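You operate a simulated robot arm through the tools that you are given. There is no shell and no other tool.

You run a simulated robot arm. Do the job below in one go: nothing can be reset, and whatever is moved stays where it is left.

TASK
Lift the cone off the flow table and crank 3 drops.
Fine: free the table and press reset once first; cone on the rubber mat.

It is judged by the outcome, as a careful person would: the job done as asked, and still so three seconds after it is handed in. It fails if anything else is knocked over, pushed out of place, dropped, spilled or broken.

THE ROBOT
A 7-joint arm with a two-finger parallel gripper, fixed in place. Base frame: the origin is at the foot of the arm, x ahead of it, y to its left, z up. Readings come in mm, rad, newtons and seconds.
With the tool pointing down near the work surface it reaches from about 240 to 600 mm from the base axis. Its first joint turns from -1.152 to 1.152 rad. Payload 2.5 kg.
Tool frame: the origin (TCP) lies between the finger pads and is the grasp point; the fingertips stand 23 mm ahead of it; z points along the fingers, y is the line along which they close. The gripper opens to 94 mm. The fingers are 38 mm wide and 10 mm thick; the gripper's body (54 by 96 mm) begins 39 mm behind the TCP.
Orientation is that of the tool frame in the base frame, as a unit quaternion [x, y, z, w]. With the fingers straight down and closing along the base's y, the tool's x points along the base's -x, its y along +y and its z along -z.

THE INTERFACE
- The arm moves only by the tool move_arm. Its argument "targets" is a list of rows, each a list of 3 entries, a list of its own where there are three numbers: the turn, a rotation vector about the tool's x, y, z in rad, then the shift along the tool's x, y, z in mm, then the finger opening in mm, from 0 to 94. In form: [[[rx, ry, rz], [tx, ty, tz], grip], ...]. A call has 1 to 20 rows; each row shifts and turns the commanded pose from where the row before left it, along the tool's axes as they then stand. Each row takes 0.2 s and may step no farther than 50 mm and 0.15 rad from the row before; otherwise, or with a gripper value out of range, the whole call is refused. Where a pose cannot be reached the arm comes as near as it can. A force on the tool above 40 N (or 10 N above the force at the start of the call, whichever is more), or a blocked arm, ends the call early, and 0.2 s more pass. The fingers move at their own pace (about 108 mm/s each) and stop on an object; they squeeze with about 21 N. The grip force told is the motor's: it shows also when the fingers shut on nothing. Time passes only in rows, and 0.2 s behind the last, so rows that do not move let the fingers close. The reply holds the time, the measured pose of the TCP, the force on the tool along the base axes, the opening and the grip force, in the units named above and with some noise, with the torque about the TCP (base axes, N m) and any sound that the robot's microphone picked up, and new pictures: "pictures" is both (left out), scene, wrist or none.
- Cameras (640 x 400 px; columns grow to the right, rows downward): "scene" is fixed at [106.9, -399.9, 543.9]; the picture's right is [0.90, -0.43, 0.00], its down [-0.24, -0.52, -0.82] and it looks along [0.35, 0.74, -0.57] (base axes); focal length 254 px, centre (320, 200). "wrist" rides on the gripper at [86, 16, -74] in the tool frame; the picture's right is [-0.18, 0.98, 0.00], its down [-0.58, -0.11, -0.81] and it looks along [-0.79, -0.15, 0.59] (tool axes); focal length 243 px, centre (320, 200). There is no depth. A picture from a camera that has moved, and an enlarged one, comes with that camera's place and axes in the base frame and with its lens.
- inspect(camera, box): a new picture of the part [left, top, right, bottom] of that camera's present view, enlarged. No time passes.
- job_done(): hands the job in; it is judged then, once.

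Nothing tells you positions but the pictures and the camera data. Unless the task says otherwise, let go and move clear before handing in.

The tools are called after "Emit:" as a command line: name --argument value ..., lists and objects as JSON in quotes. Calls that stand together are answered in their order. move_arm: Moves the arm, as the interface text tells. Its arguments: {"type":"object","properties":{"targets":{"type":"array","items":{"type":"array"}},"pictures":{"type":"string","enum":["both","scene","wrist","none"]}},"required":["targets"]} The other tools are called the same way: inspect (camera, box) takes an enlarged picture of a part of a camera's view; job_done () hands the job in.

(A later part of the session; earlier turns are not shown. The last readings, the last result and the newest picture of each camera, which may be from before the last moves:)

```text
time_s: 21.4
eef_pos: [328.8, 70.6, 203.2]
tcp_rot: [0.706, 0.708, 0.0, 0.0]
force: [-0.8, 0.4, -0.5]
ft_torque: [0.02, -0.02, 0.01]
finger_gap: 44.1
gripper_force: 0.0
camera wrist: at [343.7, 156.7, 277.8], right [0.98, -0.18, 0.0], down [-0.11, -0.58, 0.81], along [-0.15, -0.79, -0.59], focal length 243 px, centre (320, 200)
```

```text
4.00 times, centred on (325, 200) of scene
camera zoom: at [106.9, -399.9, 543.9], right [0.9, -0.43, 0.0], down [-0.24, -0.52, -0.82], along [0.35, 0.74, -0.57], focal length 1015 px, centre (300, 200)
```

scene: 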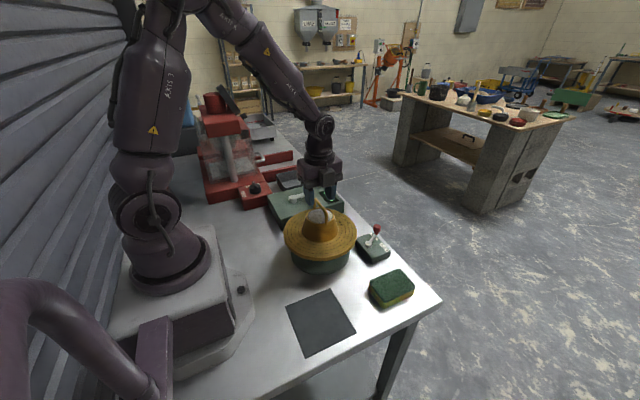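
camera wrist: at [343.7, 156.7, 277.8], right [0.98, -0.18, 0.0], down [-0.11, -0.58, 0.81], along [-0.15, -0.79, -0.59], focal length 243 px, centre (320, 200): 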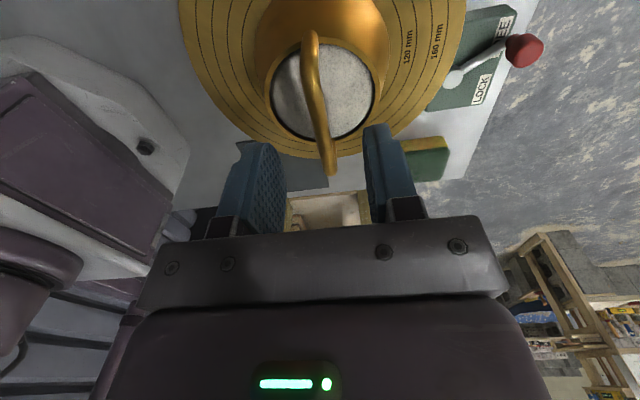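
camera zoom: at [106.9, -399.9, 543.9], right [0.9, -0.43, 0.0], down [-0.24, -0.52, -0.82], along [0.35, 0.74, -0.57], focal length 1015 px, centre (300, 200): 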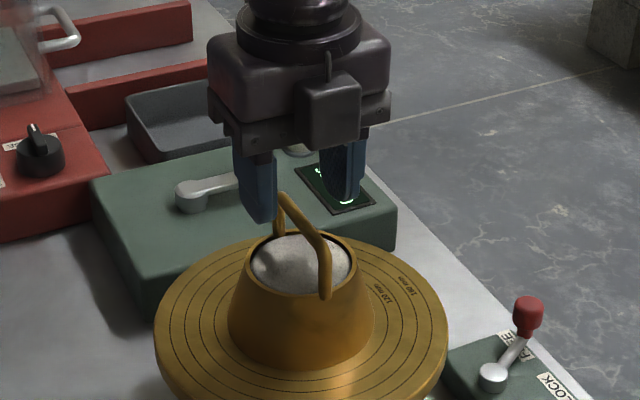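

The bar sits centred between the fingers at x≈330. I'll lower so it lies between the pads, with the tips about 10 mm above the rim.

Emit:
move_arm --targets '[[[0, 0, 0], [0.5, 0.8, 18], 44], [[0, 0, 0], [0, 0, 18], 44], [[0, 0, 0], [0, 0, 0], 44]]' --pictures "both"

Emit:
inspect --camera "scene" --box '[280, 170, 360, 250]'

Emit:
inspect --camera "wrist" --box '[200, 0, 440, 230]'

```text
time_s: 22.2
eef_pos: [330.1, 71.1, 167.1]
tcp_rot: [0.706, 0.708, 0.0, 0.0]
force: [0.2, 0.5, -0.9]
ft_torque: [-0.03, -0.01, 0.03]
finger_gap: 44.2
gripper_force: 0.1
camera wrist: at [345.5, 157.4, 241.8], right [0.98, -0.18, 0.0], down [-0.11, -0.58, 0.81], along [-0.15, -0.79, -0.59], focal length 243 px, centre (320, 200)
```

scene: 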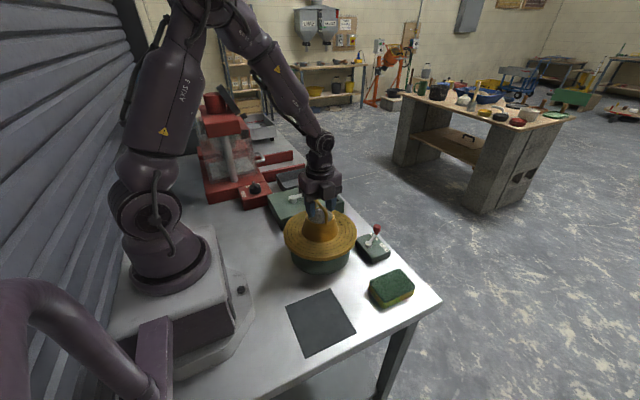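
wrist: 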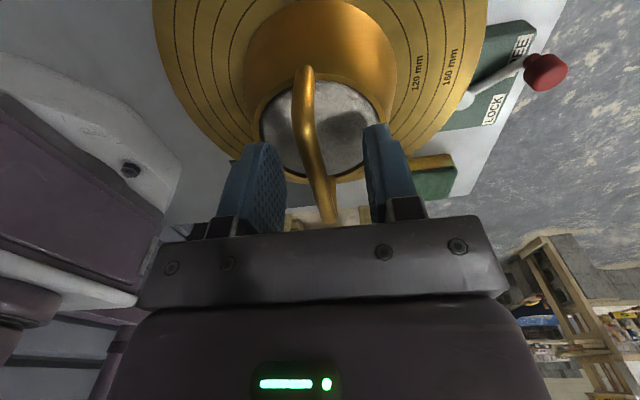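

```text
5.00 times, centred on (320, 210) of scene
camera zoom: at [106.9, -399.9, 543.9], right [0.9, -0.43, 0.0], down [-0.24, -0.52, -0.82], along [0.35, 0.74, -0.57], focal length 1269 px, centre (320, 150)
```

zoom: 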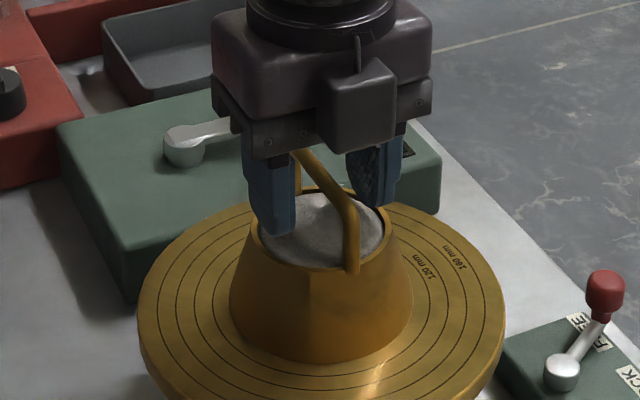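

```text
1.74 times, centred on (320, 115) of wrist
camera zoom: at [345.5, 157.4, 241.8], right [0.98, -0.18, 0.0], down [-0.11, -0.58, 0.81], along [-0.15, -0.79, -0.59], focal length 422 px, centre (320, 348)
```

zoom: 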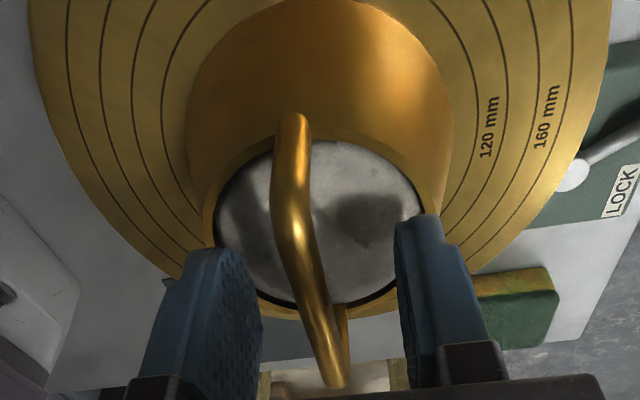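

The bar is between the pads. I'll close the fingers gradually on it.

Emit:
move_arm --targets '[[[0, 0, 0], [0, -0.4, 0], 34], [[0, 0, 0], [0, 0, 0], 24], [[0, 0, 0], [0, 0, 0], 17], [[0, 0, 0], [0, 0, 0], 13], [[0, 0, 0], [0, 0, 0], 10], [[0, 0, 0], [0, 0, 0], 7], [[0, 0, 0], [0, 0, 0], 3], [[0, 0, 0], [0, 0, 0], 0]]' --pictures "both"

Emit:
inspect --camera "scene" --box '[280, 170, 360, 250]'

```text
time_s: 24.0
eef_pos: [330.5, 72.3, 167.4]
tcp_rot: [0.706, 0.708, 0.001, -0.001]
force: [0.0, -0.4, 0.1]
ft_torque: [-0.02, 0.02, -0.01]
finger_gap: 8.2
gripper_force: 21.0
camera wrist: at [345.5, 157.7, 242.1], right [0.98, -0.18, 0.0], down [-0.11, -0.58, 0.81], along [-0.15, -0.79, -0.59], focal length 243 px, centre (320, 200)
```

scene: 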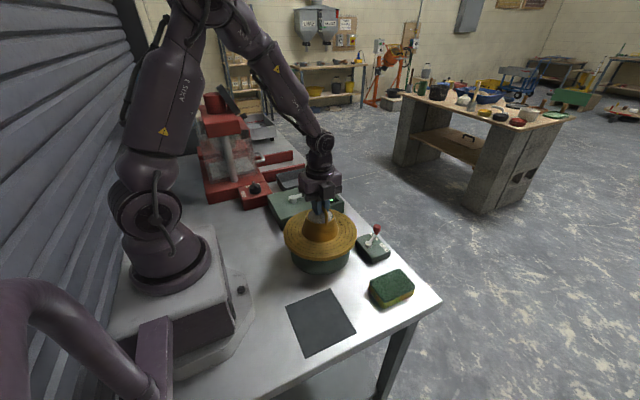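
wrist: 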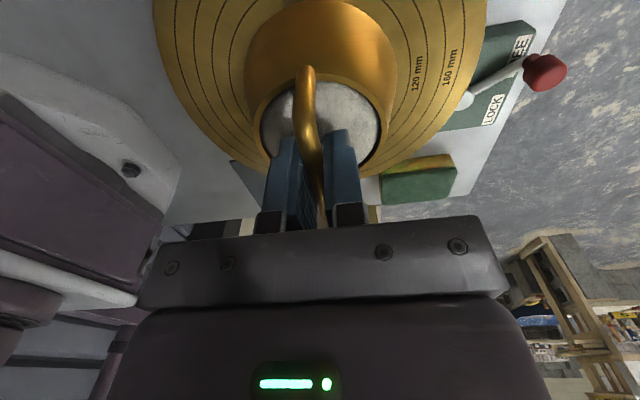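

```text
5.00 times, centred on (320, 210) of scene
camera zoom: at [106.9, -399.9, 543.9], right [0.9, -0.43, 0.0], down [-0.24, -0.52, -0.82], along [0.35, 0.74, -0.57], focal length 1269 px, centre (320, 150)
```

zoom: 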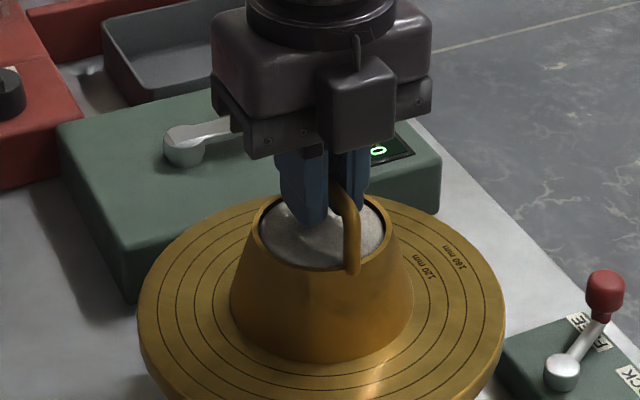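

The bar is gripped, with an 8.2 mm gap and 21 N. I'll lift slowly straight up and watch the force.

Emit:
move_arm --targets '[[[0, 0, 0], [0, 0, -3], 0], [[0, 0, 0], [0, 0, -4], 0], [[0, 0, 0], [0, 0, -5], 0], [[0, 0, 0], [0, 0, -6], 0]]' --pictures "both"

Emit:
inspect --camera "scene" --box '[280, 170, 360, 250]'

```text
time_s: 25.0
eef_pos: [330.6, 70.8, 185.2]
tcp_rot: [0.707, 0.708, 0.0, 0.0]
force: [0.1, 0.3, 0.6]
ft_torque: [0.02, 0.04, 0.0]
finger_gap: 8.6
gripper_force: 20.9
camera wrist: at [345.8, 157.8, 260.3], right [0.98, -0.18, 0.0], down [-0.11, -0.58, 0.81], along [-0.15, -0.79, -0.59], focal length 243 px, centre (320, 200)
```

scene: 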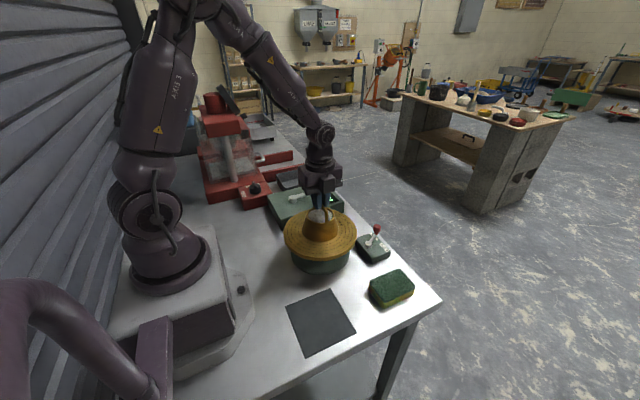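
wrist: 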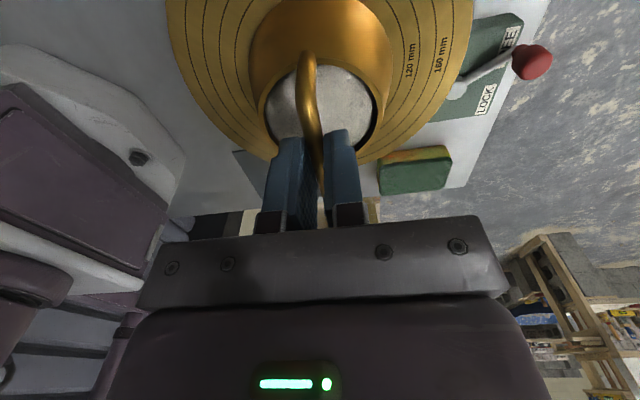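

```text
5.00 times, centred on (320, 210) of scene
camera zoom: at [106.9, -399.9, 543.9], right [0.9, -0.43, 0.0], down [-0.24, -0.52, -0.82], along [0.35, 0.74, -0.57], focal length 1269 px, centre (320, 150)
```

zoom: 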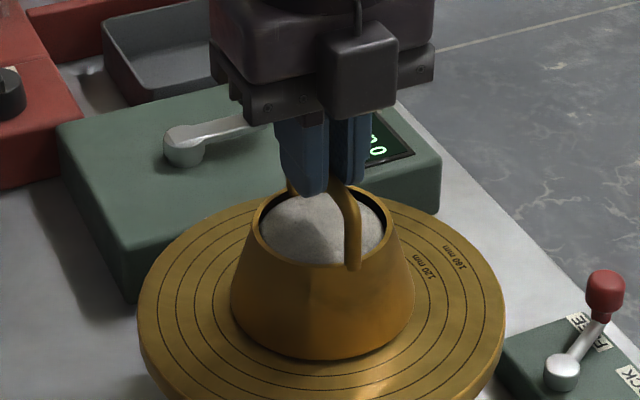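

The arm rose 18 mm, but the cone doesn't appear to have come with it. I'll look closely before doing anything else.

Emit:
inspect --camera "scene" --box '[295, 185, 345, 245]'

Emit:
inspect --camera "wrist" --box '[240, 20, 400, 230]'

```text
6.67 times, centred on (320, 215) of scene
camera zoom: at [106.9, -399.9, 543.9], right [0.9, -0.43, 0.0], down [-0.24, -0.52, -0.82], along [0.35, 0.74, -0.57], focal length 1692 px, centre (320, 100)
```

zoom: 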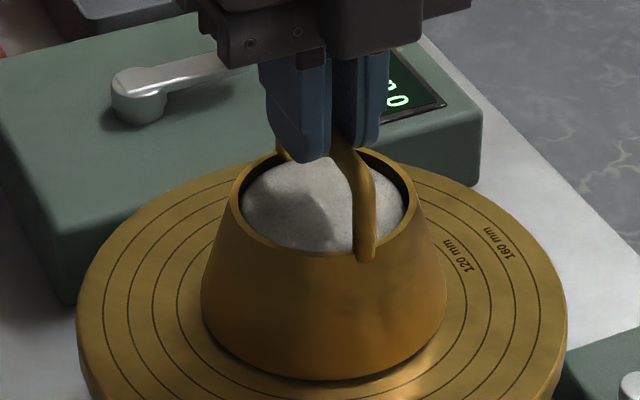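

```text
1.90 times, centred on (320, 125) of wrist
camera zoom: at [345.8, 157.8, 260.3], right [0.98, -0.18, 0.0], down [-0.11, -0.58, 0.81], along [-0.15, -0.79, -0.59], focal length 462 px, centre (320, 343)
```

zoom: 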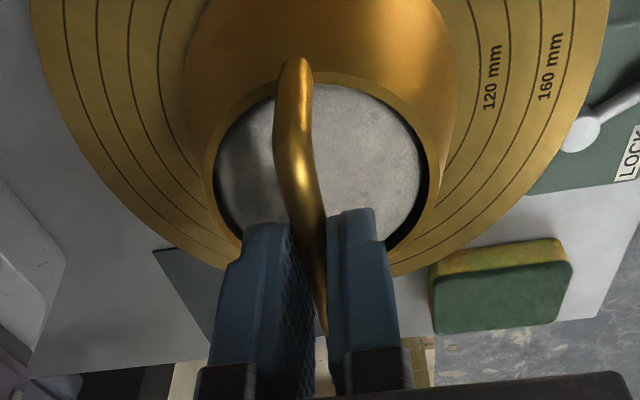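

The fingers slid up the bar instead of lifting the cone. I'll reopen slightly, go a little lower so the bar is deeper in the pads, and re-grip. Then I'll lift in very small steps while reading the force.

Emit:
move_arm --targets '[[[0, 0, 0], [0, 0, 0], 20], [[0, 0, 0], [0, 0, 0], 20], [[0, 0, 0], [0, 0, 10], 20], [[0, 0, 0], [0, 0, 11], 20], [[0, 0, 0], [0, 0, 0], 20]]' --pictures "both"

Emit:
inspect --camera "scene" --box '[295, 185, 345, 245]'

Emit:
inspect --camera "wrist" --box '[240, 20, 400, 230]'

```text
time_s: 26.2
eef_pos: [330.8, 70.3, 165.2]
tcp_rot: [0.707, 0.707, 0.0, -0.001]
force: [0.3, 0.2, -0.2]
ft_torque: [0.03, -0.03, 0.0]
finger_gap: 19.8
gripper_force: 0.1
camera wrist: at [346.8, 157.8, 239.5], right [0.98, -0.18, 0.0], down [-0.11, -0.58, 0.81], along [-0.15, -0.79, -0.59], focal length 243 px, centre (320, 200)
```

scene: 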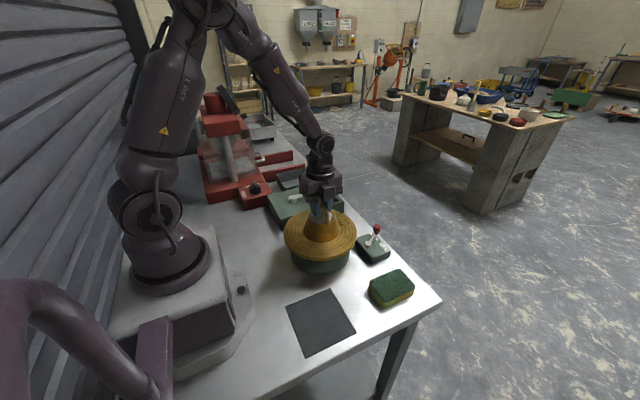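
wrist: 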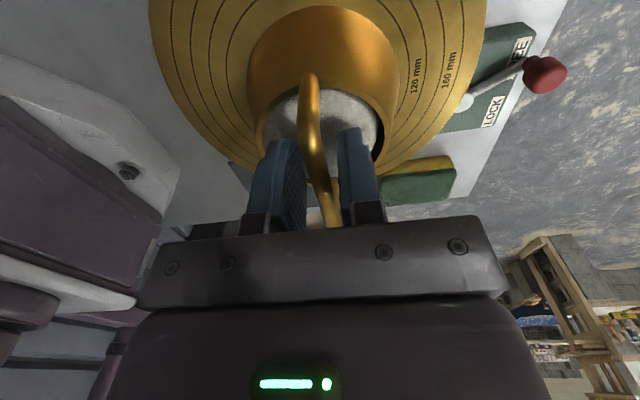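

```text
6.67 times, centred on (320, 215) of scene
camera zoom: at [106.9, -399.9, 543.9], right [0.9, -0.43, 0.0], down [-0.24, -0.52, -0.82], along [0.35, 0.74, -0.57], focal length 1692 px, centre (320, 100)
```

zoom: 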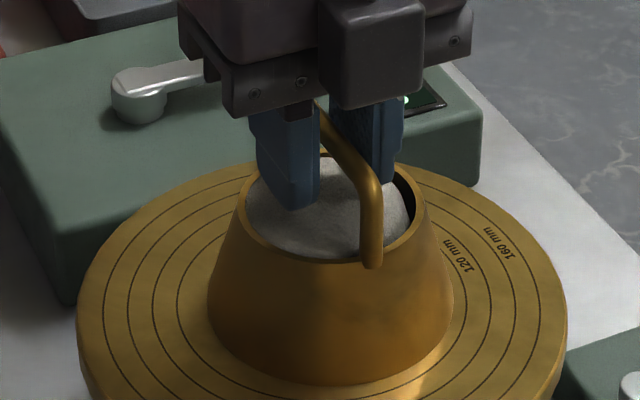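

```text
1.90 times, centred on (320, 125) of wrist
camera zoom: at [346.8, 157.8, 239.5], right [0.98, -0.18, 0.0], down [-0.11, -0.58, 0.81], along [-0.15, -0.79, -0.59], focal length 462 px, centre (320, 343)
```

zoom: 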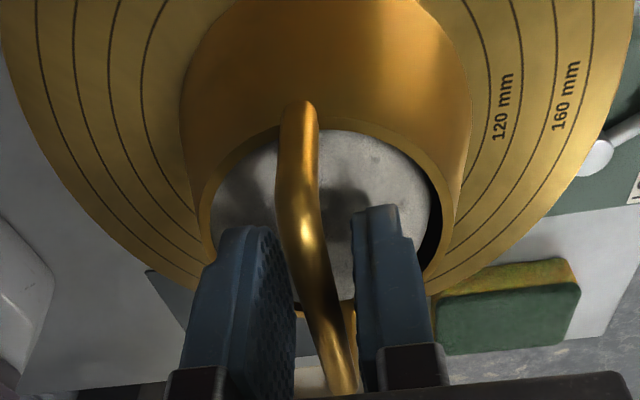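

The cone did lift about 3 mm, then slipped, and it has settled back with a slight shift. I'll re-grip with the bar centred in the pads and lift 2 mm to read the load.

Emit:
move_arm --targets '[[[0, 0, 0], [0, 0, 0], 14], [[0, 0, 0], [0, 0, 0], 10], [[0, 0, 0], [0, 0, 0], 6], [[0, 0, 0], [0, 0, 0], 0], [[0, 0, 0], [0, 0, 0], 0], [[0, 0, 0], [0, 0, -2], 0]]' --pictures "both"

Emit:
inspect --camera "scene" --box '[295, 185, 345, 245]'

```text
time_s: 27.6
eef_pos: [330.5, 71.0, 166.4]
tcp_rot: [0.707, 0.708, 0.0, 0.0]
force: [0.0, -1.0, 0.9]
ft_torque: [-0.02, 0.02, -0.02]
finger_gap: 8.3
gripper_force: 21.1
camera wrist: at [346.2, 157.5, 241.3], right [0.98, -0.18, 0.0], down [-0.11, -0.58, 0.81], along [-0.15, -0.79, -0.59], focal length 243 px, centre (320, 200)
```

scene: 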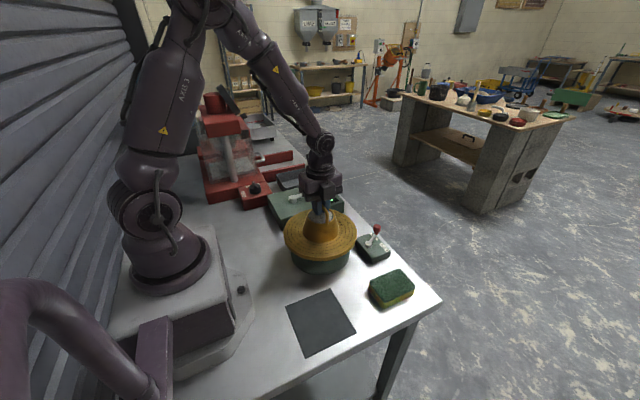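
wrist: 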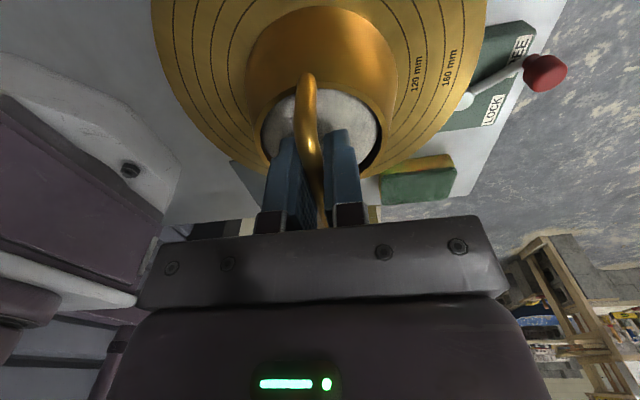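

```text
6.67 times, centred on (320, 215) of scene
camera zoom: at [106.9, -399.9, 543.9], right [0.9, -0.43, 0.0], down [-0.24, -0.52, -0.82], along [0.35, 0.74, -0.57], focal length 1692 px, centre (320, 100)
```

zoom: 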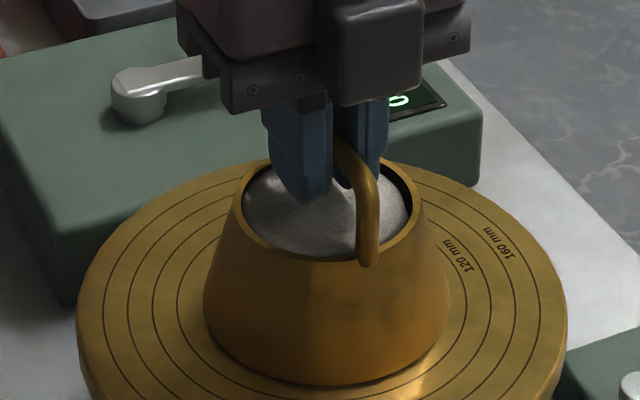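

Emit:
move_arm --targets '[[[0, 0, 0], [0, 0, -2], 0]]' --pictures "none"

Emit:
inspect --camera "scene" --box '[295, 185, 345, 245]'

```text
time_s: 28.0
eef_pos: [332.0, 71.6, 168.4]
tcp_rot: [0.707, 0.708, 0.0, 0.0]
force: [-0.6, 0.0, -3.3]
ft_torque: [0.04, 0.0, 0.05]
finger_gap: 8.7
gripper_force: 21.0
```

```text
6.67 times, centred on (320, 215) of scene
camera zoom: at [106.9, -399.9, 543.9], right [0.9, -0.43, 0.0], down [-0.24, -0.52, -0.82], along [0.35, 0.74, -0.57], focal length 1692 px, centre (320, 100)
```

zoom: 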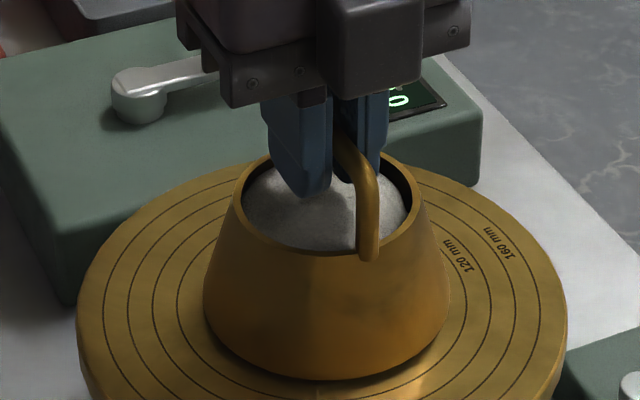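

The load is now -3.3 N and the cone base has started to come up. I'll continue with slow 2 mm steps and check that it isn't slipping.

Emit:
move_arm --targets '[[[0, 0, 0], [0, 0, -1.5], 0], [[0, 0, 0], [0, 0, -1.5], 0]]' --pictures "none"

Emit:
inspect --camera "scene" --box '[295, 185, 345, 245]'

```text
time_s: 28.6
eef_pos: [332.1, 71.0, 171.0]
tcp_rot: [0.707, 0.708, -0.001, 0.0]
force: [0.1, -0.8, -3.3]
ft_torque: [-0.01, -0.03, -0.02]
finger_gap: 8.3
gripper_force: 21.0
```

```text
6.67 times, centred on (320, 215) of scene
camera zoom: at [106.9, -399.9, 543.9], right [0.9, -0.43, 0.0], down [-0.24, -0.52, -0.82], along [0.35, 0.74, -0.57], focal length 1692 px, centre (320, 100)
```

zoom: 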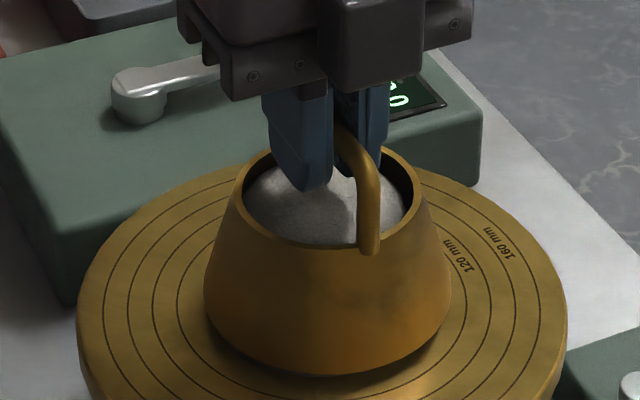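

The cone is now rising with the gripper (-3.3 N load). I'll keep the slow lift going.

Emit:
move_arm --targets '[[[0, 0, 0], [0, 0, -1.5], 0], [[0, 0, 0], [0, 0, -1.5], 0], [[0, 0, 0], [0, 0, -1.5], 0], [[0, 0, 0], [0, 0, -1.5], 0]]' --pictures "none"

Emit:
inspect --camera "scene" --box '[295, 185, 345, 245]'

```text
time_s: 29.6
eef_pos: [330.5, 72.2, 178.2]
tcp_rot: [0.707, 0.708, 0.0, 0.0]
force: [-0.3, 0.0, -2.8]
ft_torque: [0.01, 0.02, -0.02]
finger_gap: 8.7
gripper_force: 20.7
```

```text
6.67 times, centred on (320, 215) of scene
camera zoom: at [106.9, -399.9, 543.9], right [0.9, -0.43, 0.0], down [-0.24, -0.52, -0.82], along [0.35, 0.74, -0.57], focal length 1692 px, centre (320, 100)
```

zoom: 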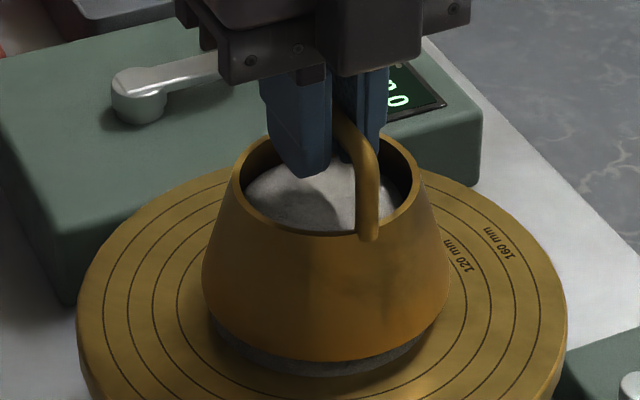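

The cone is lifting cleanly and the mortar is staying on the table. I'll continue straight up.

Emit:
move_arm --targets '[[[0, 0, 0], [0, 0, -2], 0], [[0, 0, 0], [0, 0, -2], 0], [[0, 0, 0], [0, 0, -2], 0], [[0, 0, 0], [0, 0, -2], 0], [[0, 0, 0], [0, 0, -2], 0], [[0, 0, 0], [0, 0, -2], 0], [[0, 0, 0], [0, 0, -2], 0], [[0, 0, 0], [0, 0, -2], 0]]' --pictures "none"

Emit:
inspect --camera "scene" --box '[285, 175, 355, 255]'

```text
time_s: 31.4
eef_pos: [330.5, 71.5, 193.6]
tcp_rot: [0.707, 0.707, 0.0, 0.001]
force: [-0.7, -0.9, -3.1]
ft_torque: [0.03, 0.03, 0.0]
finger_gap: 8.5
gripper_force: 21.8
```

```text
5.00 times, centred on (320, 215) of scene
camera zoom: at [106.9, -399.9, 543.9], right [0.9, -0.43, 0.0], down [-0.24, -0.52, -0.82], along [0.35, 0.74, -0.57], focal length 1269 px, centre (320, 125)
```

zoom: 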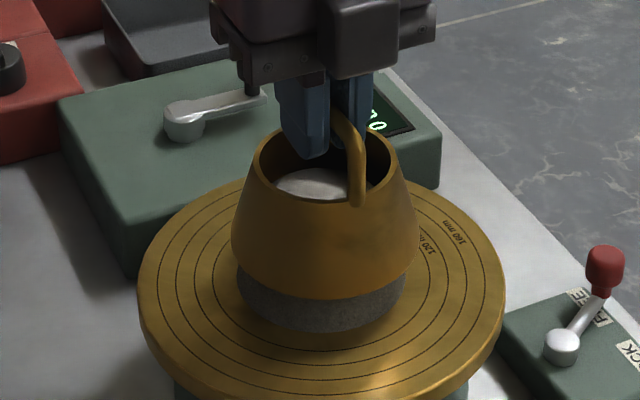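

The lift is steady. I'll keep going until the cone's base is well clear of the mortar.

Emit:
move_arm --targets '[[[0, 0, 0], [0, 0, -3], 0], [[0, 0, 0], [0, 0, -3], 0], [[0, 0, 0], [0, 0, -3], 0], [[0, 0, 0], [0, 0, -3], 0], [[0, 0, 0], [0, 0, -3], 0], [[0, 0, 0], [0, 0, -3], 0], [[0, 0, 0], [0, 0, -4], 0], [[0, 0, 0], [0, 0, -4], 0], [[0, 0, 0], [0, 0, -4], 0], [[0, 0, 0], [0, 0, -4], 0], [[0, 0, 0], [0, 0, -4], 0], [[0, 0, 0], [0, 0, -4], 0], [[0, 0, 0], [0, 0, -4], 0], [[0, 0, 0], [0, 0, -4], 0], [[0, 0, 0], [0, 0, -4], 0], [[0, 0, 0], [0, 0, -4], 0], [[0, 0, 0], [0, 0, -4], 0], [[0, 0, 0], [0, 0, -4], 0], [[0, 0, 0], [0, 0, -4], 0]]' --pictures "both"

Emit:
inspect --camera "scene" --box '[275, 135, 365, 255]'

```text
time_s: 35.4
eef_pos: [331.3, 71.8, 264.1]
tcp_rot: [0.707, 0.708, 0.0, 0.0]
force: [-0.6, 1.0, -3.0]
ft_torque: [-0.01, 0.03, 0.0]
finger_gap: 8.7
gripper_force: 21.0
camera wrist: at [345.5, 158.0, 339.7], right [0.98, -0.18, 0.0], down [-0.11, -0.58, 0.81], along [-0.15, -0.79, -0.59], focal length 243 px, centre (320, 200)
```

scene: 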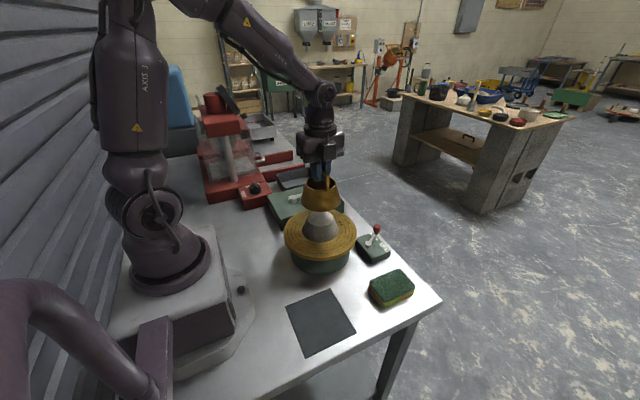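
wrist: 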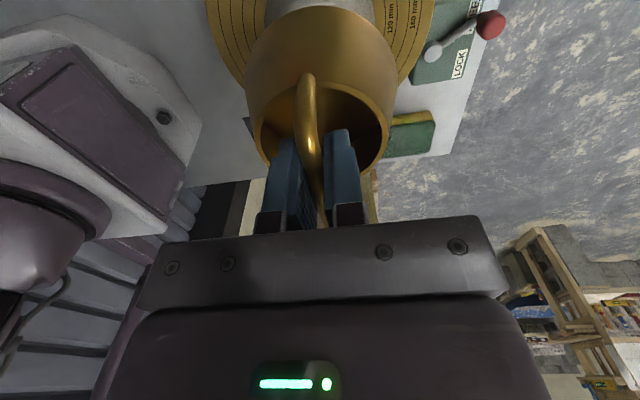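

```text
3.33 times, centred on (320, 195) of scene
camera zoom: at [106.9, -399.9, 543.9], right [0.9, -0.43, 0.0], down [-0.24, -0.52, -0.82], along [0.35, 0.74, -0.57], focal length 846 px, centre (320, 217)
```

zoom: 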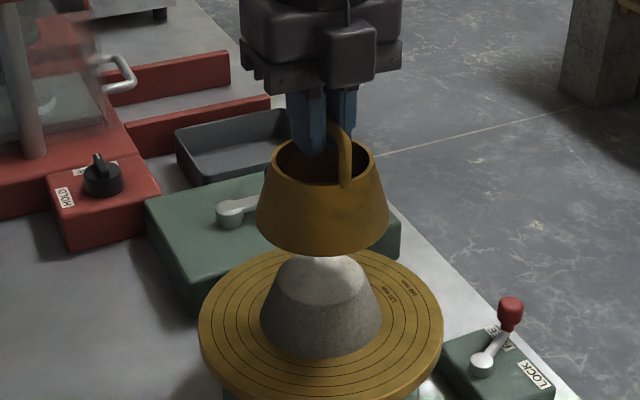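

The cone is clear and the mortar mound is intact. I'll zoom in on the mat for accurate coordinates while rising a little more.

Emit:
inspect --camera "scene" --box '[270, 275, 370, 365]'

Emit:
move_arm --targets '[[[0, 0, 0], [0, 0, -5], 0], [[0, 0, 0], [0, 0, -6], 0], [[0, 0, 0], [0, 0, -6], 0], [[0, 0, 0], [0, 0, -5], 0], [[0, 0, 0], [0, 0, -3], 0]]' --pictures "none"

```text
4.44 times, centred on (320, 320) of scene
camera zoom: at [106.9, -399.9, 543.9], right [0.9, -0.43, 0.0], down [-0.24, -0.52, -0.82], along [0.35, 0.74, -0.57], focal length 1128 px, centre (320, -333)
```

zoom: 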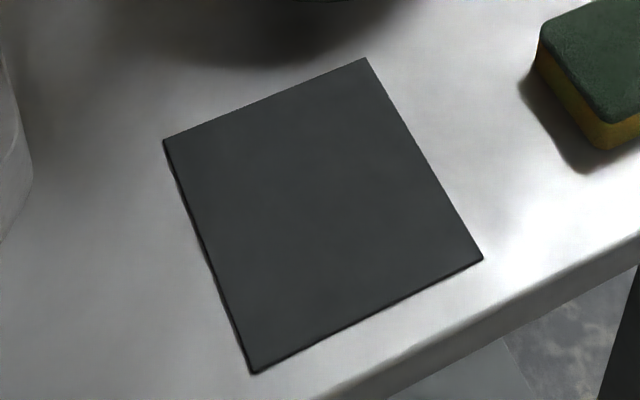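

```text
time_s: 36.6
eef_pos: [331.1, 71.2, 289.6]
tcp_rot: [0.707, 0.707, 0.0, 0.0]
force: [-0.3, 0.4, -2.6]
ft_torque: [0.06, -0.05, -0.01]
finger_gap: 8.7
gripper_force: 21.3
```

The mat spans x 180–298 and y -177 to -54, so its centre is (239, -115.5). I'll carry the cone there at height with smooth steps.

Emit:
move_arm --targets '[[[0, 0, 0], [-3.82, -1.88, 0], 0], [[0, 0, 0], [-7.65, -3.76, 0], 0], [[0, 0, 0], [-11.47, -5.63, 0], 0], [[0, 0, 0], [-13.38, -6.57, 0], 0], [[0, 0, 0], [-14.34, -7.04, 0], 0], [[0, 0, 0], [-14.34, -7.04, 0], 0], [[0, 0, 0], [-14.34, -7.04, 0], 0], [[0, 0, 0], [-14.34, -7.04, 0], 0], [[0, 0, 0], [-14.34, -7.04, 0], 0], [[0, 0, 0], [-14.34, -7.04, 0], 0], [[0, 0, 0], [-14.34, -7.04, 0], 0], [[0, 0, 0], [-14.34, -7.04, 0], 0], [[0, 0, 0], [-13.38, -6.57, 0], 0], [[0, 0, 0], [-11.47, -5.63, 0], 0], [[0, 0, 0], [-7.65, -3.76, 0], 0], [[0, 0, 0], [-3.82, -1.88, 0], 0], [[0, 0, 0], [0, 0, 0], 0]]' --pictures "both"

Emit:
inspect --camera "scene" --box '[240, 150, 400, 370]'

```text
time_s: 40.2
eef_pos: [238.7, -115.8, 288.4]
tcp_rot: [0.706, 0.708, 0.001, 0.0]
force: [-0.2, 0.0, -2.4]
ft_torque: [-0.01, 0.01, 0.01]
finger_gap: 8.4
gripper_force: 20.8
camera wrist: at [253.9, -29.6, 363.6], right [0.98, -0.18, 0.0], down [-0.11, -0.58, 0.81], along [-0.15, -0.79, -0.59], focal length 243 px, centre (320, 200)
```

scene: 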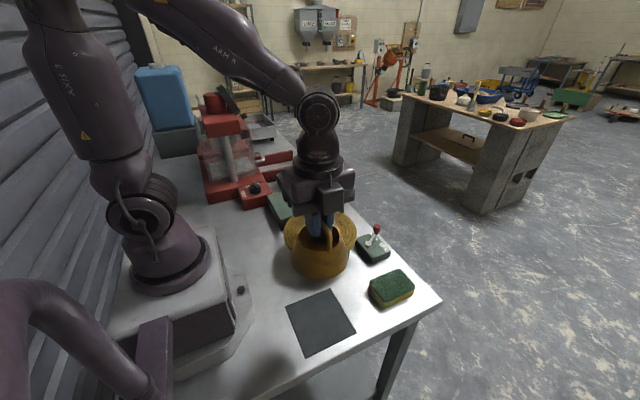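
wrist: 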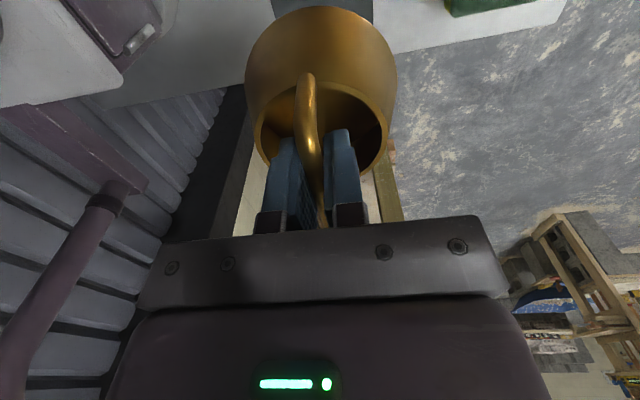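

```text
1.82 times, centred on (320, 260) of scene
camera zoom: at [106.9, -399.9, 543.9], right [0.9, -0.43, 0.0], down [-0.24, -0.52, -0.82], along [0.35, 0.74, -0.57], focal length 461 px, centre (320, 91)
```

zoom: 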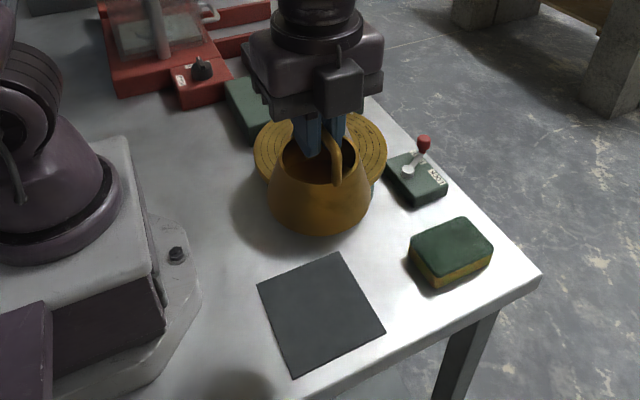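

The cone is directly above the mat centre. I'll lower it steadily to just above the expected contact height.

Emit:
move_arm --targets '[[[0, 0, 0], [0, 0, 6], 0], [[0, 0, 0], [0, 0, 12], 0], [[0, 0, 0], [0, 0, 14], 0], [[0, 0, 0], [0, 0, 14], 0], [[0, 0, 0], [0, 0, 14], 0], [[0, 0, 0], [0, 0, 14], 0], [[0, 0, 0], [0, 0, 14], 0], [[0, 0, 0], [0, 0, 14], 0], [[0, 0, 0], [0, 0, 14], 0], [[0, 0, 0], [0, 0, 14], 0], [[0, 0, 0], [0, 0, 14], 0], [[0, 0, 0], [0, 0, 14], 0], [[0, 0, 0], [0, 0, 10], 0], [[0, 0, 0], [0, 0, 6], 0], [[0, 0, 0], [0, 0, 0], 0]]' --pictures "both"

Emit:
inspect --camera "scene" --box '[260, 210, 390, 370]'

```text
time_s: 43.4
eef_pos: [239.3, -116.6, 116.0]
tcp_rot: [0.706, 0.708, 0.0, 0.0]
force: [-0.2, 0.0, -3.0]
ft_torque: [0.0, -0.01, -0.01]
finger_gap: 8.7
gripper_force: 21.2
camera wrist: at [254.0, -29.6, 190.5], right [0.98, -0.18, 0.0], down [-0.11, -0.58, 0.81], along [-0.15, -0.79, -0.59], focal length 243 px, centre (320, 200)
```

scene: 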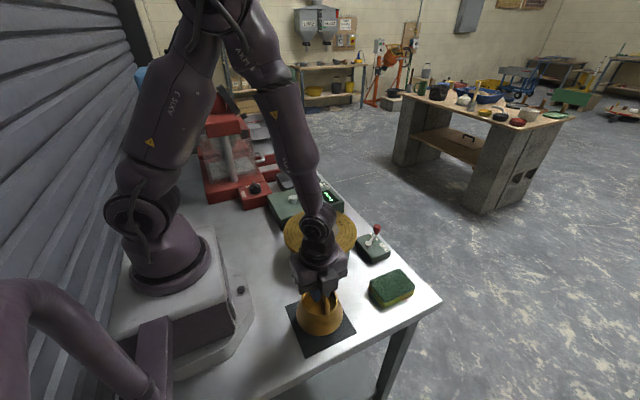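
wrist: 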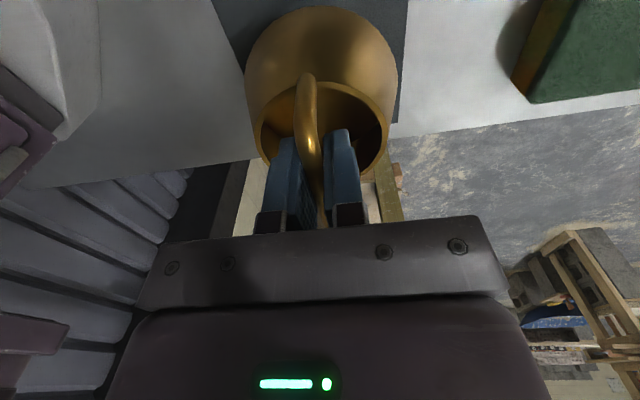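

```text
2.50 times, centred on (325, 290) of scene
camera zoom: at [106.9, -399.9, 543.9], right [0.9, -0.43, 0.0], down [-0.24, -0.52, -0.82], along [0.35, 0.74, -0.57], focal length 634 px, centre (308, -25)
```

zoom: 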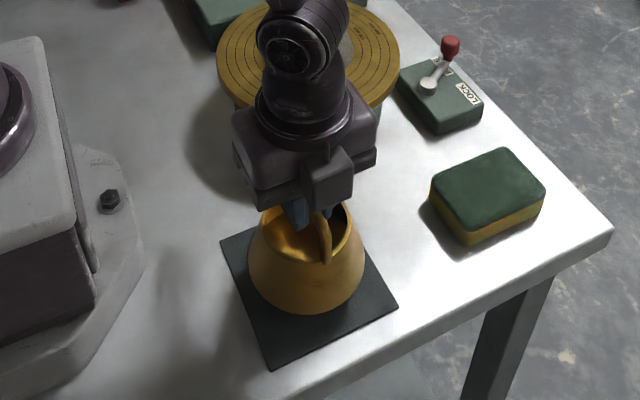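

The cone is about 20 mm above the mat and centred. I'll lower in small steps until contact.

Emit:
move_arm --targets '[[[0, 0, 0], [0, 0, 4], 0], [[0, 0, 0], [0, 0, 4], 0], [[0, 0, 0], [0, 0, 3], 0], [[0, 0, 0], [0, 0, 3], 0], [[0, 0, 0], [0, 0, 0], 0]]' --pictures "scene"

Emit:
inspect --camera "scene" --box '[270, 270, 370, 365]'

```text
time_s: 44.6
eef_pos: [240.4, -116.2, 100.5]
tcp_rot: [0.706, 0.708, -0.001, 0.0]
force: [0.8, 0.8, -3.0]
ft_torque: [0.01, 0.01, -0.03]
finger_gap: 8.4
gripper_force: 20.9
```

scene: 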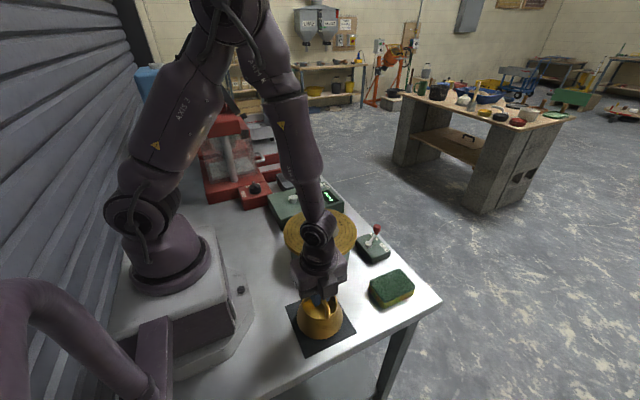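

```text
4.21 times, centred on (320, 318) of scene
camera zoom: at [106.9, -399.9, 543.9], right [0.9, -0.43, 0.0], down [-0.24, -0.52, -0.82], along [0.35, 0.74, -0.57], focal length 1068 px, centre (320, -295)
```

zoom: 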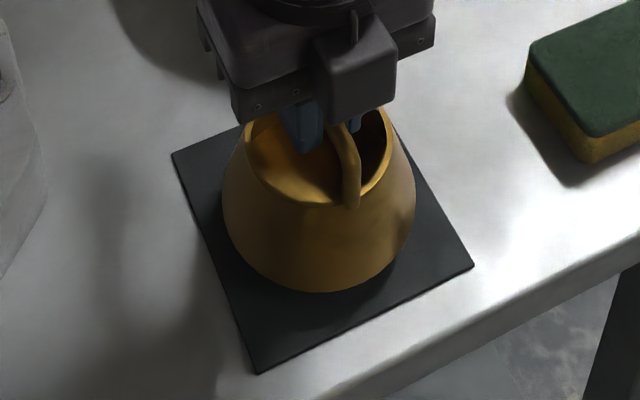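

Emit:
move_arm --targets '[[[0, 0, 0], [0, 0, 2], 0], [[0, 0, 0], [0, 0, 2], 0], [[0, 0, 0], [0, 0, 1.5], 0], [[0, 0, 0], [0, 0, 0], 0]]' --pictures "none"

Emit:
inspect --camera "scene" --box '[270, 270, 370, 365]'

```text
time_s: 45.6
eef_pos: [240.5, -115.9, 95.6]
tcp_rot: [0.706, 0.708, -0.001, 0.001]
force: [-0.3, 0.0, -2.6]
ft_torque: [-0.03, 0.0, 0.02]
finger_gap: 8.4
gripper_force: 20.5
```

```text
4.21 times, centred on (320, 318) of scene
camera zoom: at [106.9, -399.9, 543.9], right [0.9, -0.43, 0.0], down [-0.24, -0.52, -0.82], along [0.35, 0.74, -0.57], focal length 1068 px, centre (320, -295)
```

zoom: 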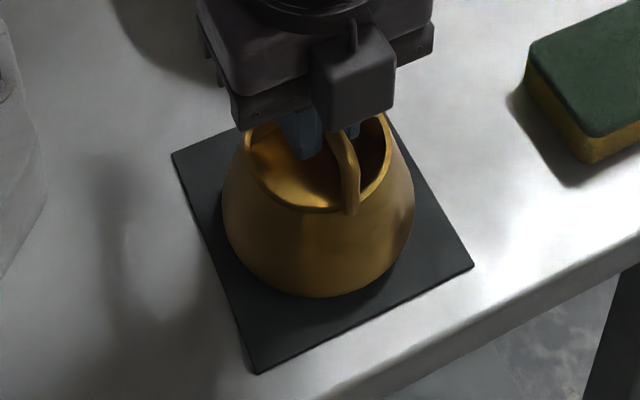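

Emit:
move_arm --targets '[[[0, 0, 0], [0, 0, 1.5], 0], [[0, 0, 0], [0, 0, 1.5], 0], [[0, 0, 0], [0, 0, 1], 0], [[0, 0, 0], [0, 0, 0], 0]]' --pictures "none"

Emit:
inspect --camera "scene" --box '[270, 270, 370, 365]'

```text
time_s: 46.6
eef_pos: [238.9, -117.4, 92.2]
tcp_rot: [0.706, 0.708, 0.0, 0.0]
force: [0.8, -0.2, -3.6]
ft_torque: [0.02, -0.02, -0.01]
finger_gap: 8.6
gripper_force: 21.3
```

```text
4.21 times, centred on (320, 318) of scene
camera zoom: at [106.9, -399.9, 543.9], right [0.9, -0.43, 0.0], down [-0.24, -0.52, -0.82], along [0.35, 0.74, -0.57], focal length 1068 px, centre (320, -295)
```

zoom: 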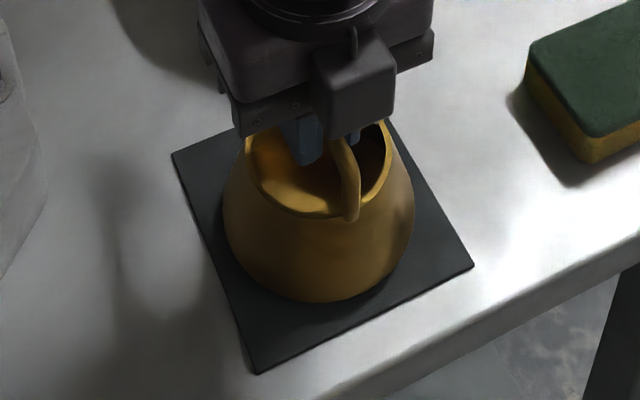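

Emit:
move_arm --targets '[[[0, 0, 0], [0, 0, 1], 0], [[0, 0, 0], [0, 0, 1], 0], [[0, 0, 0], [0, 0, 0], 0]]' --pictures "none"

Emit:
inspect --camera "scene" --box '[270, 270, 370, 365]'

```text
time_s: 47.4
eef_pos: [239.9, -115.2, 89.1]
tcp_rot: [0.707, 0.708, 0.0, 0.0]
force: [0.8, 0.3, -3.7]
ft_torque: [0.04, 0.0, 0.0]
finger_gap: 8.2
gripper_force: 21.1
```

```text
4.21 times, centred on (320, 318) of scene
camera zoom: at [106.9, -399.9, 543.9], right [0.9, -0.43, 0.0], down [-0.24, -0.52, -0.82], along [0.35, 0.74, -0.57], focal length 1068 px, centre (320, -295)
```

zoom: 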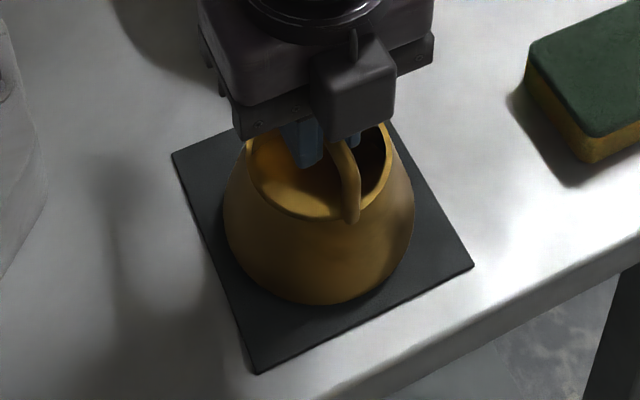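

The cone is still hanging free at -3.7 N. I'll lower a bit more.

Emit:
move_arm --targets '[[[0, 0, 0], [0, 0, 1], 0], [[0, 0, 0], [0, 0, 1], 0], [[0, 0, 0], [0, 0, 0], 0]]' --pictures "none"

Emit:
inspect --camera "scene" --box '[270, 270, 370, 365]'

```text
time_s: 48.2
eef_pos: [238.8, -115.7, 86.6]
tcp_rot: [0.707, 0.707, 0.0, 0.0]
force: [-0.6, 0.3, -3.4]
ft_torque: [0.04, -0.01, 0.02]
finger_gap: 8.6
gripper_force: 20.3
```

```text
4.21 times, centred on (320, 318) of scene
camera zoom: at [106.9, -399.9, 543.9], right [0.9, -0.43, 0.0], down [-0.24, -0.52, -0.82], along [0.35, 0.74, -0.57], focal length 1068 px, centre (320, -295)
```

zoom: 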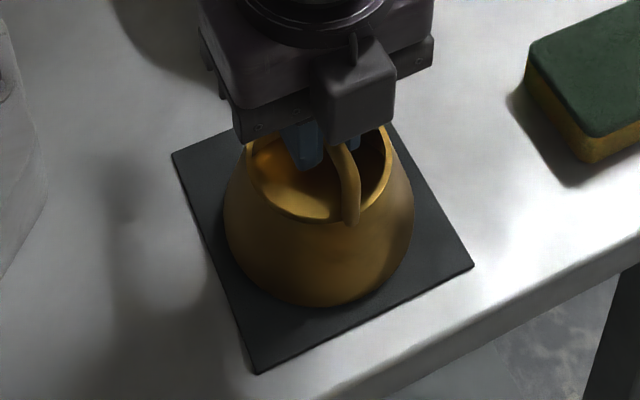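

Emit:
move_arm --targets '[[[0, 0, 0], [0, 0, 1], 0], [[0, 0, 0], [0, 0, 1], 0], [[0, 0, 0], [0, 0, 0], 0]]' --pictures "none"

```text
time_s: 49.0
eef_pos: [239.9, -117.1, 84.8]
tcp_rot: [0.707, 0.708, 0.0, 0.0]
force: [-0.3, -0.1, -1.9]
ft_torque: [0.02, -0.03, 0.01]
finger_gap: 8.6
gripper_force: 21.4
```

The load is starting to transfer to the mat. I'll go down another millimetre.

Emit:
move_arm --targets '[[[0, 0, 0], [0, 0, 1], 0], [[0, 0, 0], [0, 0, 0], 0]]' --pictures "none"

Emit:
inspect --camera "scene" --box '[270, 270, 370, 365]'

```text
time_s: 49.6
eef_pos: [239.0, -117.1, 84.5]
tcp_rot: [0.706, 0.708, 0.0, 0.0]
force: [-0.3, 0.2, -3.1]
ft_torque: [0.06, 0.04, 0.0]
finger_gap: 8.6
gripper_force: 20.8
```

```text
4.21 times, centred on (320, 318) of scene
camera zoom: at [106.9, -399.9, 543.9], right [0.9, -0.43, 0.0], down [-0.24, -0.52, -0.82], along [0.35, 0.74, -0.57], focal length 1068 px, centre (320, -295)
```

zoom: 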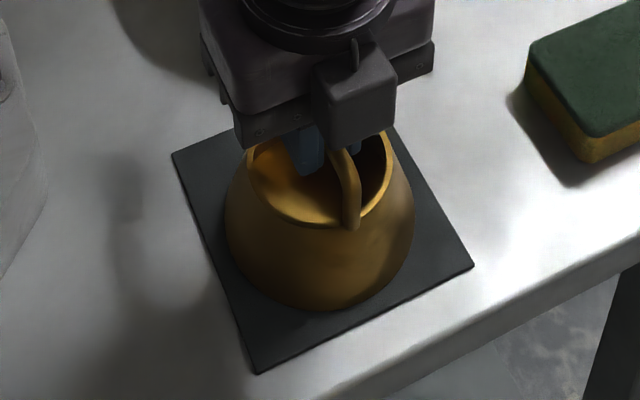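

Emit:
move_arm --targets '[[[0, 0, 0], [0, 0, 1], 0], [[0, 0, 0], [0, 0, 0], 0], [[0, 0, 0], [0, 0, 0], 0]]' --pictures "none"

```text
time_s: 50.4
eef_pos: [240.6, -115.9, 83.5]
tcp_rot: [0.706, 0.708, 0.0, 0.0]
force: [-1.8, 0.8, 4.7]
ft_torque: [-0.21, -0.02, -0.04]
finger_gap: 8.4
gripper_force: 21.1
```

The force is now +4.7 N upward, so the cone rests on the mat. I'll ease the preload, then open the fingers.

Emit:
move_arm --targets '[[[0, 0, 0], [0, 0, -0.5], 0], [[0, 0, 0], [0, 0, 0], 9], [[0, 0, 0], [0, 0, 0], 12], [[0, 0, 0], [0, 0, 0], 18], [[0, 0, 0], [0, 0, 0], 28], [[0, 0, 0], [0, 0, 0], 40], [[0, 0, 0], [0, 0, 0], 44]]' --pictures "both"

Emit:
inspect --camera "scene" --box '[270, 270, 370, 365]'

Emit:
inspect --camera "wrist" --box '[200, 0, 440, 230]'

```text
time_s: 52.0
eef_pos: [239.7, -116.1, 84.1]
tcp_rot: [0.706, 0.708, 0.0, 0.001]
force: [-0.5, 0.2, 0.8]
ft_torque: [-0.01, -0.02, 0.01]
finger_gap: 43.9
gripper_force: 0.0
camera wrist: at [254.6, -29.5, 158.5], right [0.98, -0.18, 0.0], down [-0.11, -0.58, 0.81], along [-0.15, -0.79, -0.59], focal length 243 px, centre (320, 200)
```

scene: 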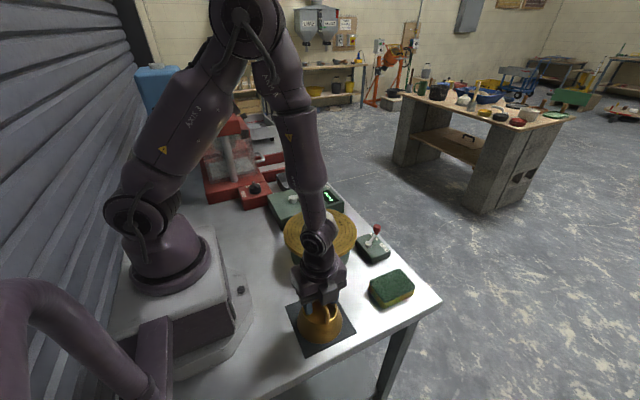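
wrist: 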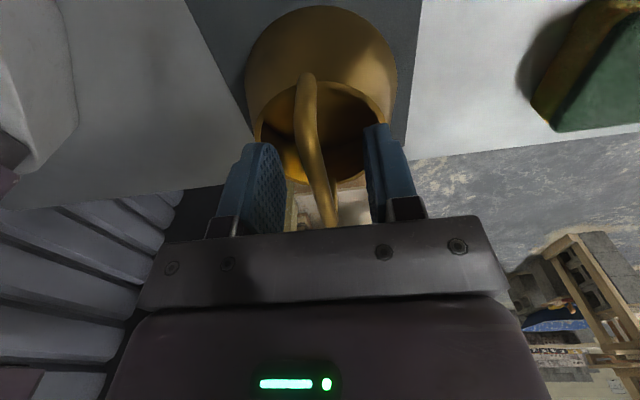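

```text
4.21 times, centred on (320, 318) of scene
camera zoom: at [106.9, -399.9, 543.9], right [0.9, -0.43, 0.0], down [-0.24, -0.52, -0.82], along [0.35, 0.74, -0.57], focal length 1068 px, centre (320, -295)
```

zoom: 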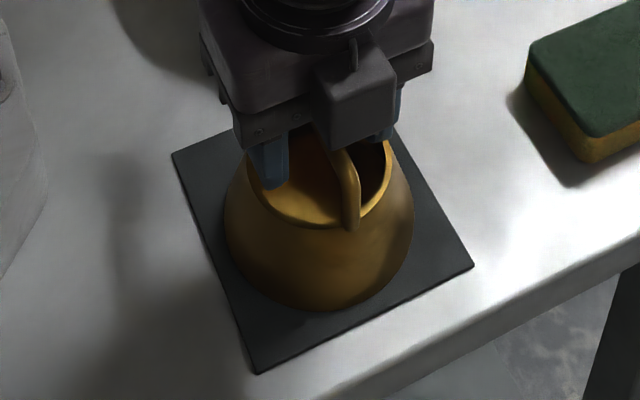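

```text
1.74 times, centred on (320, 115) of wrist
camera zoom: at [254.6, -29.5, 158.5], right [0.98, -0.18, 0.0], down [-0.11, -0.58, 0.81], along [-0.15, -0.79, -0.59], focal length 422 px, centre (320, 348)
```

zoom: 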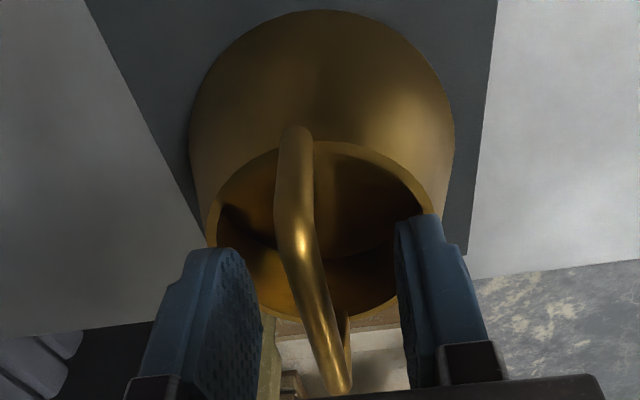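

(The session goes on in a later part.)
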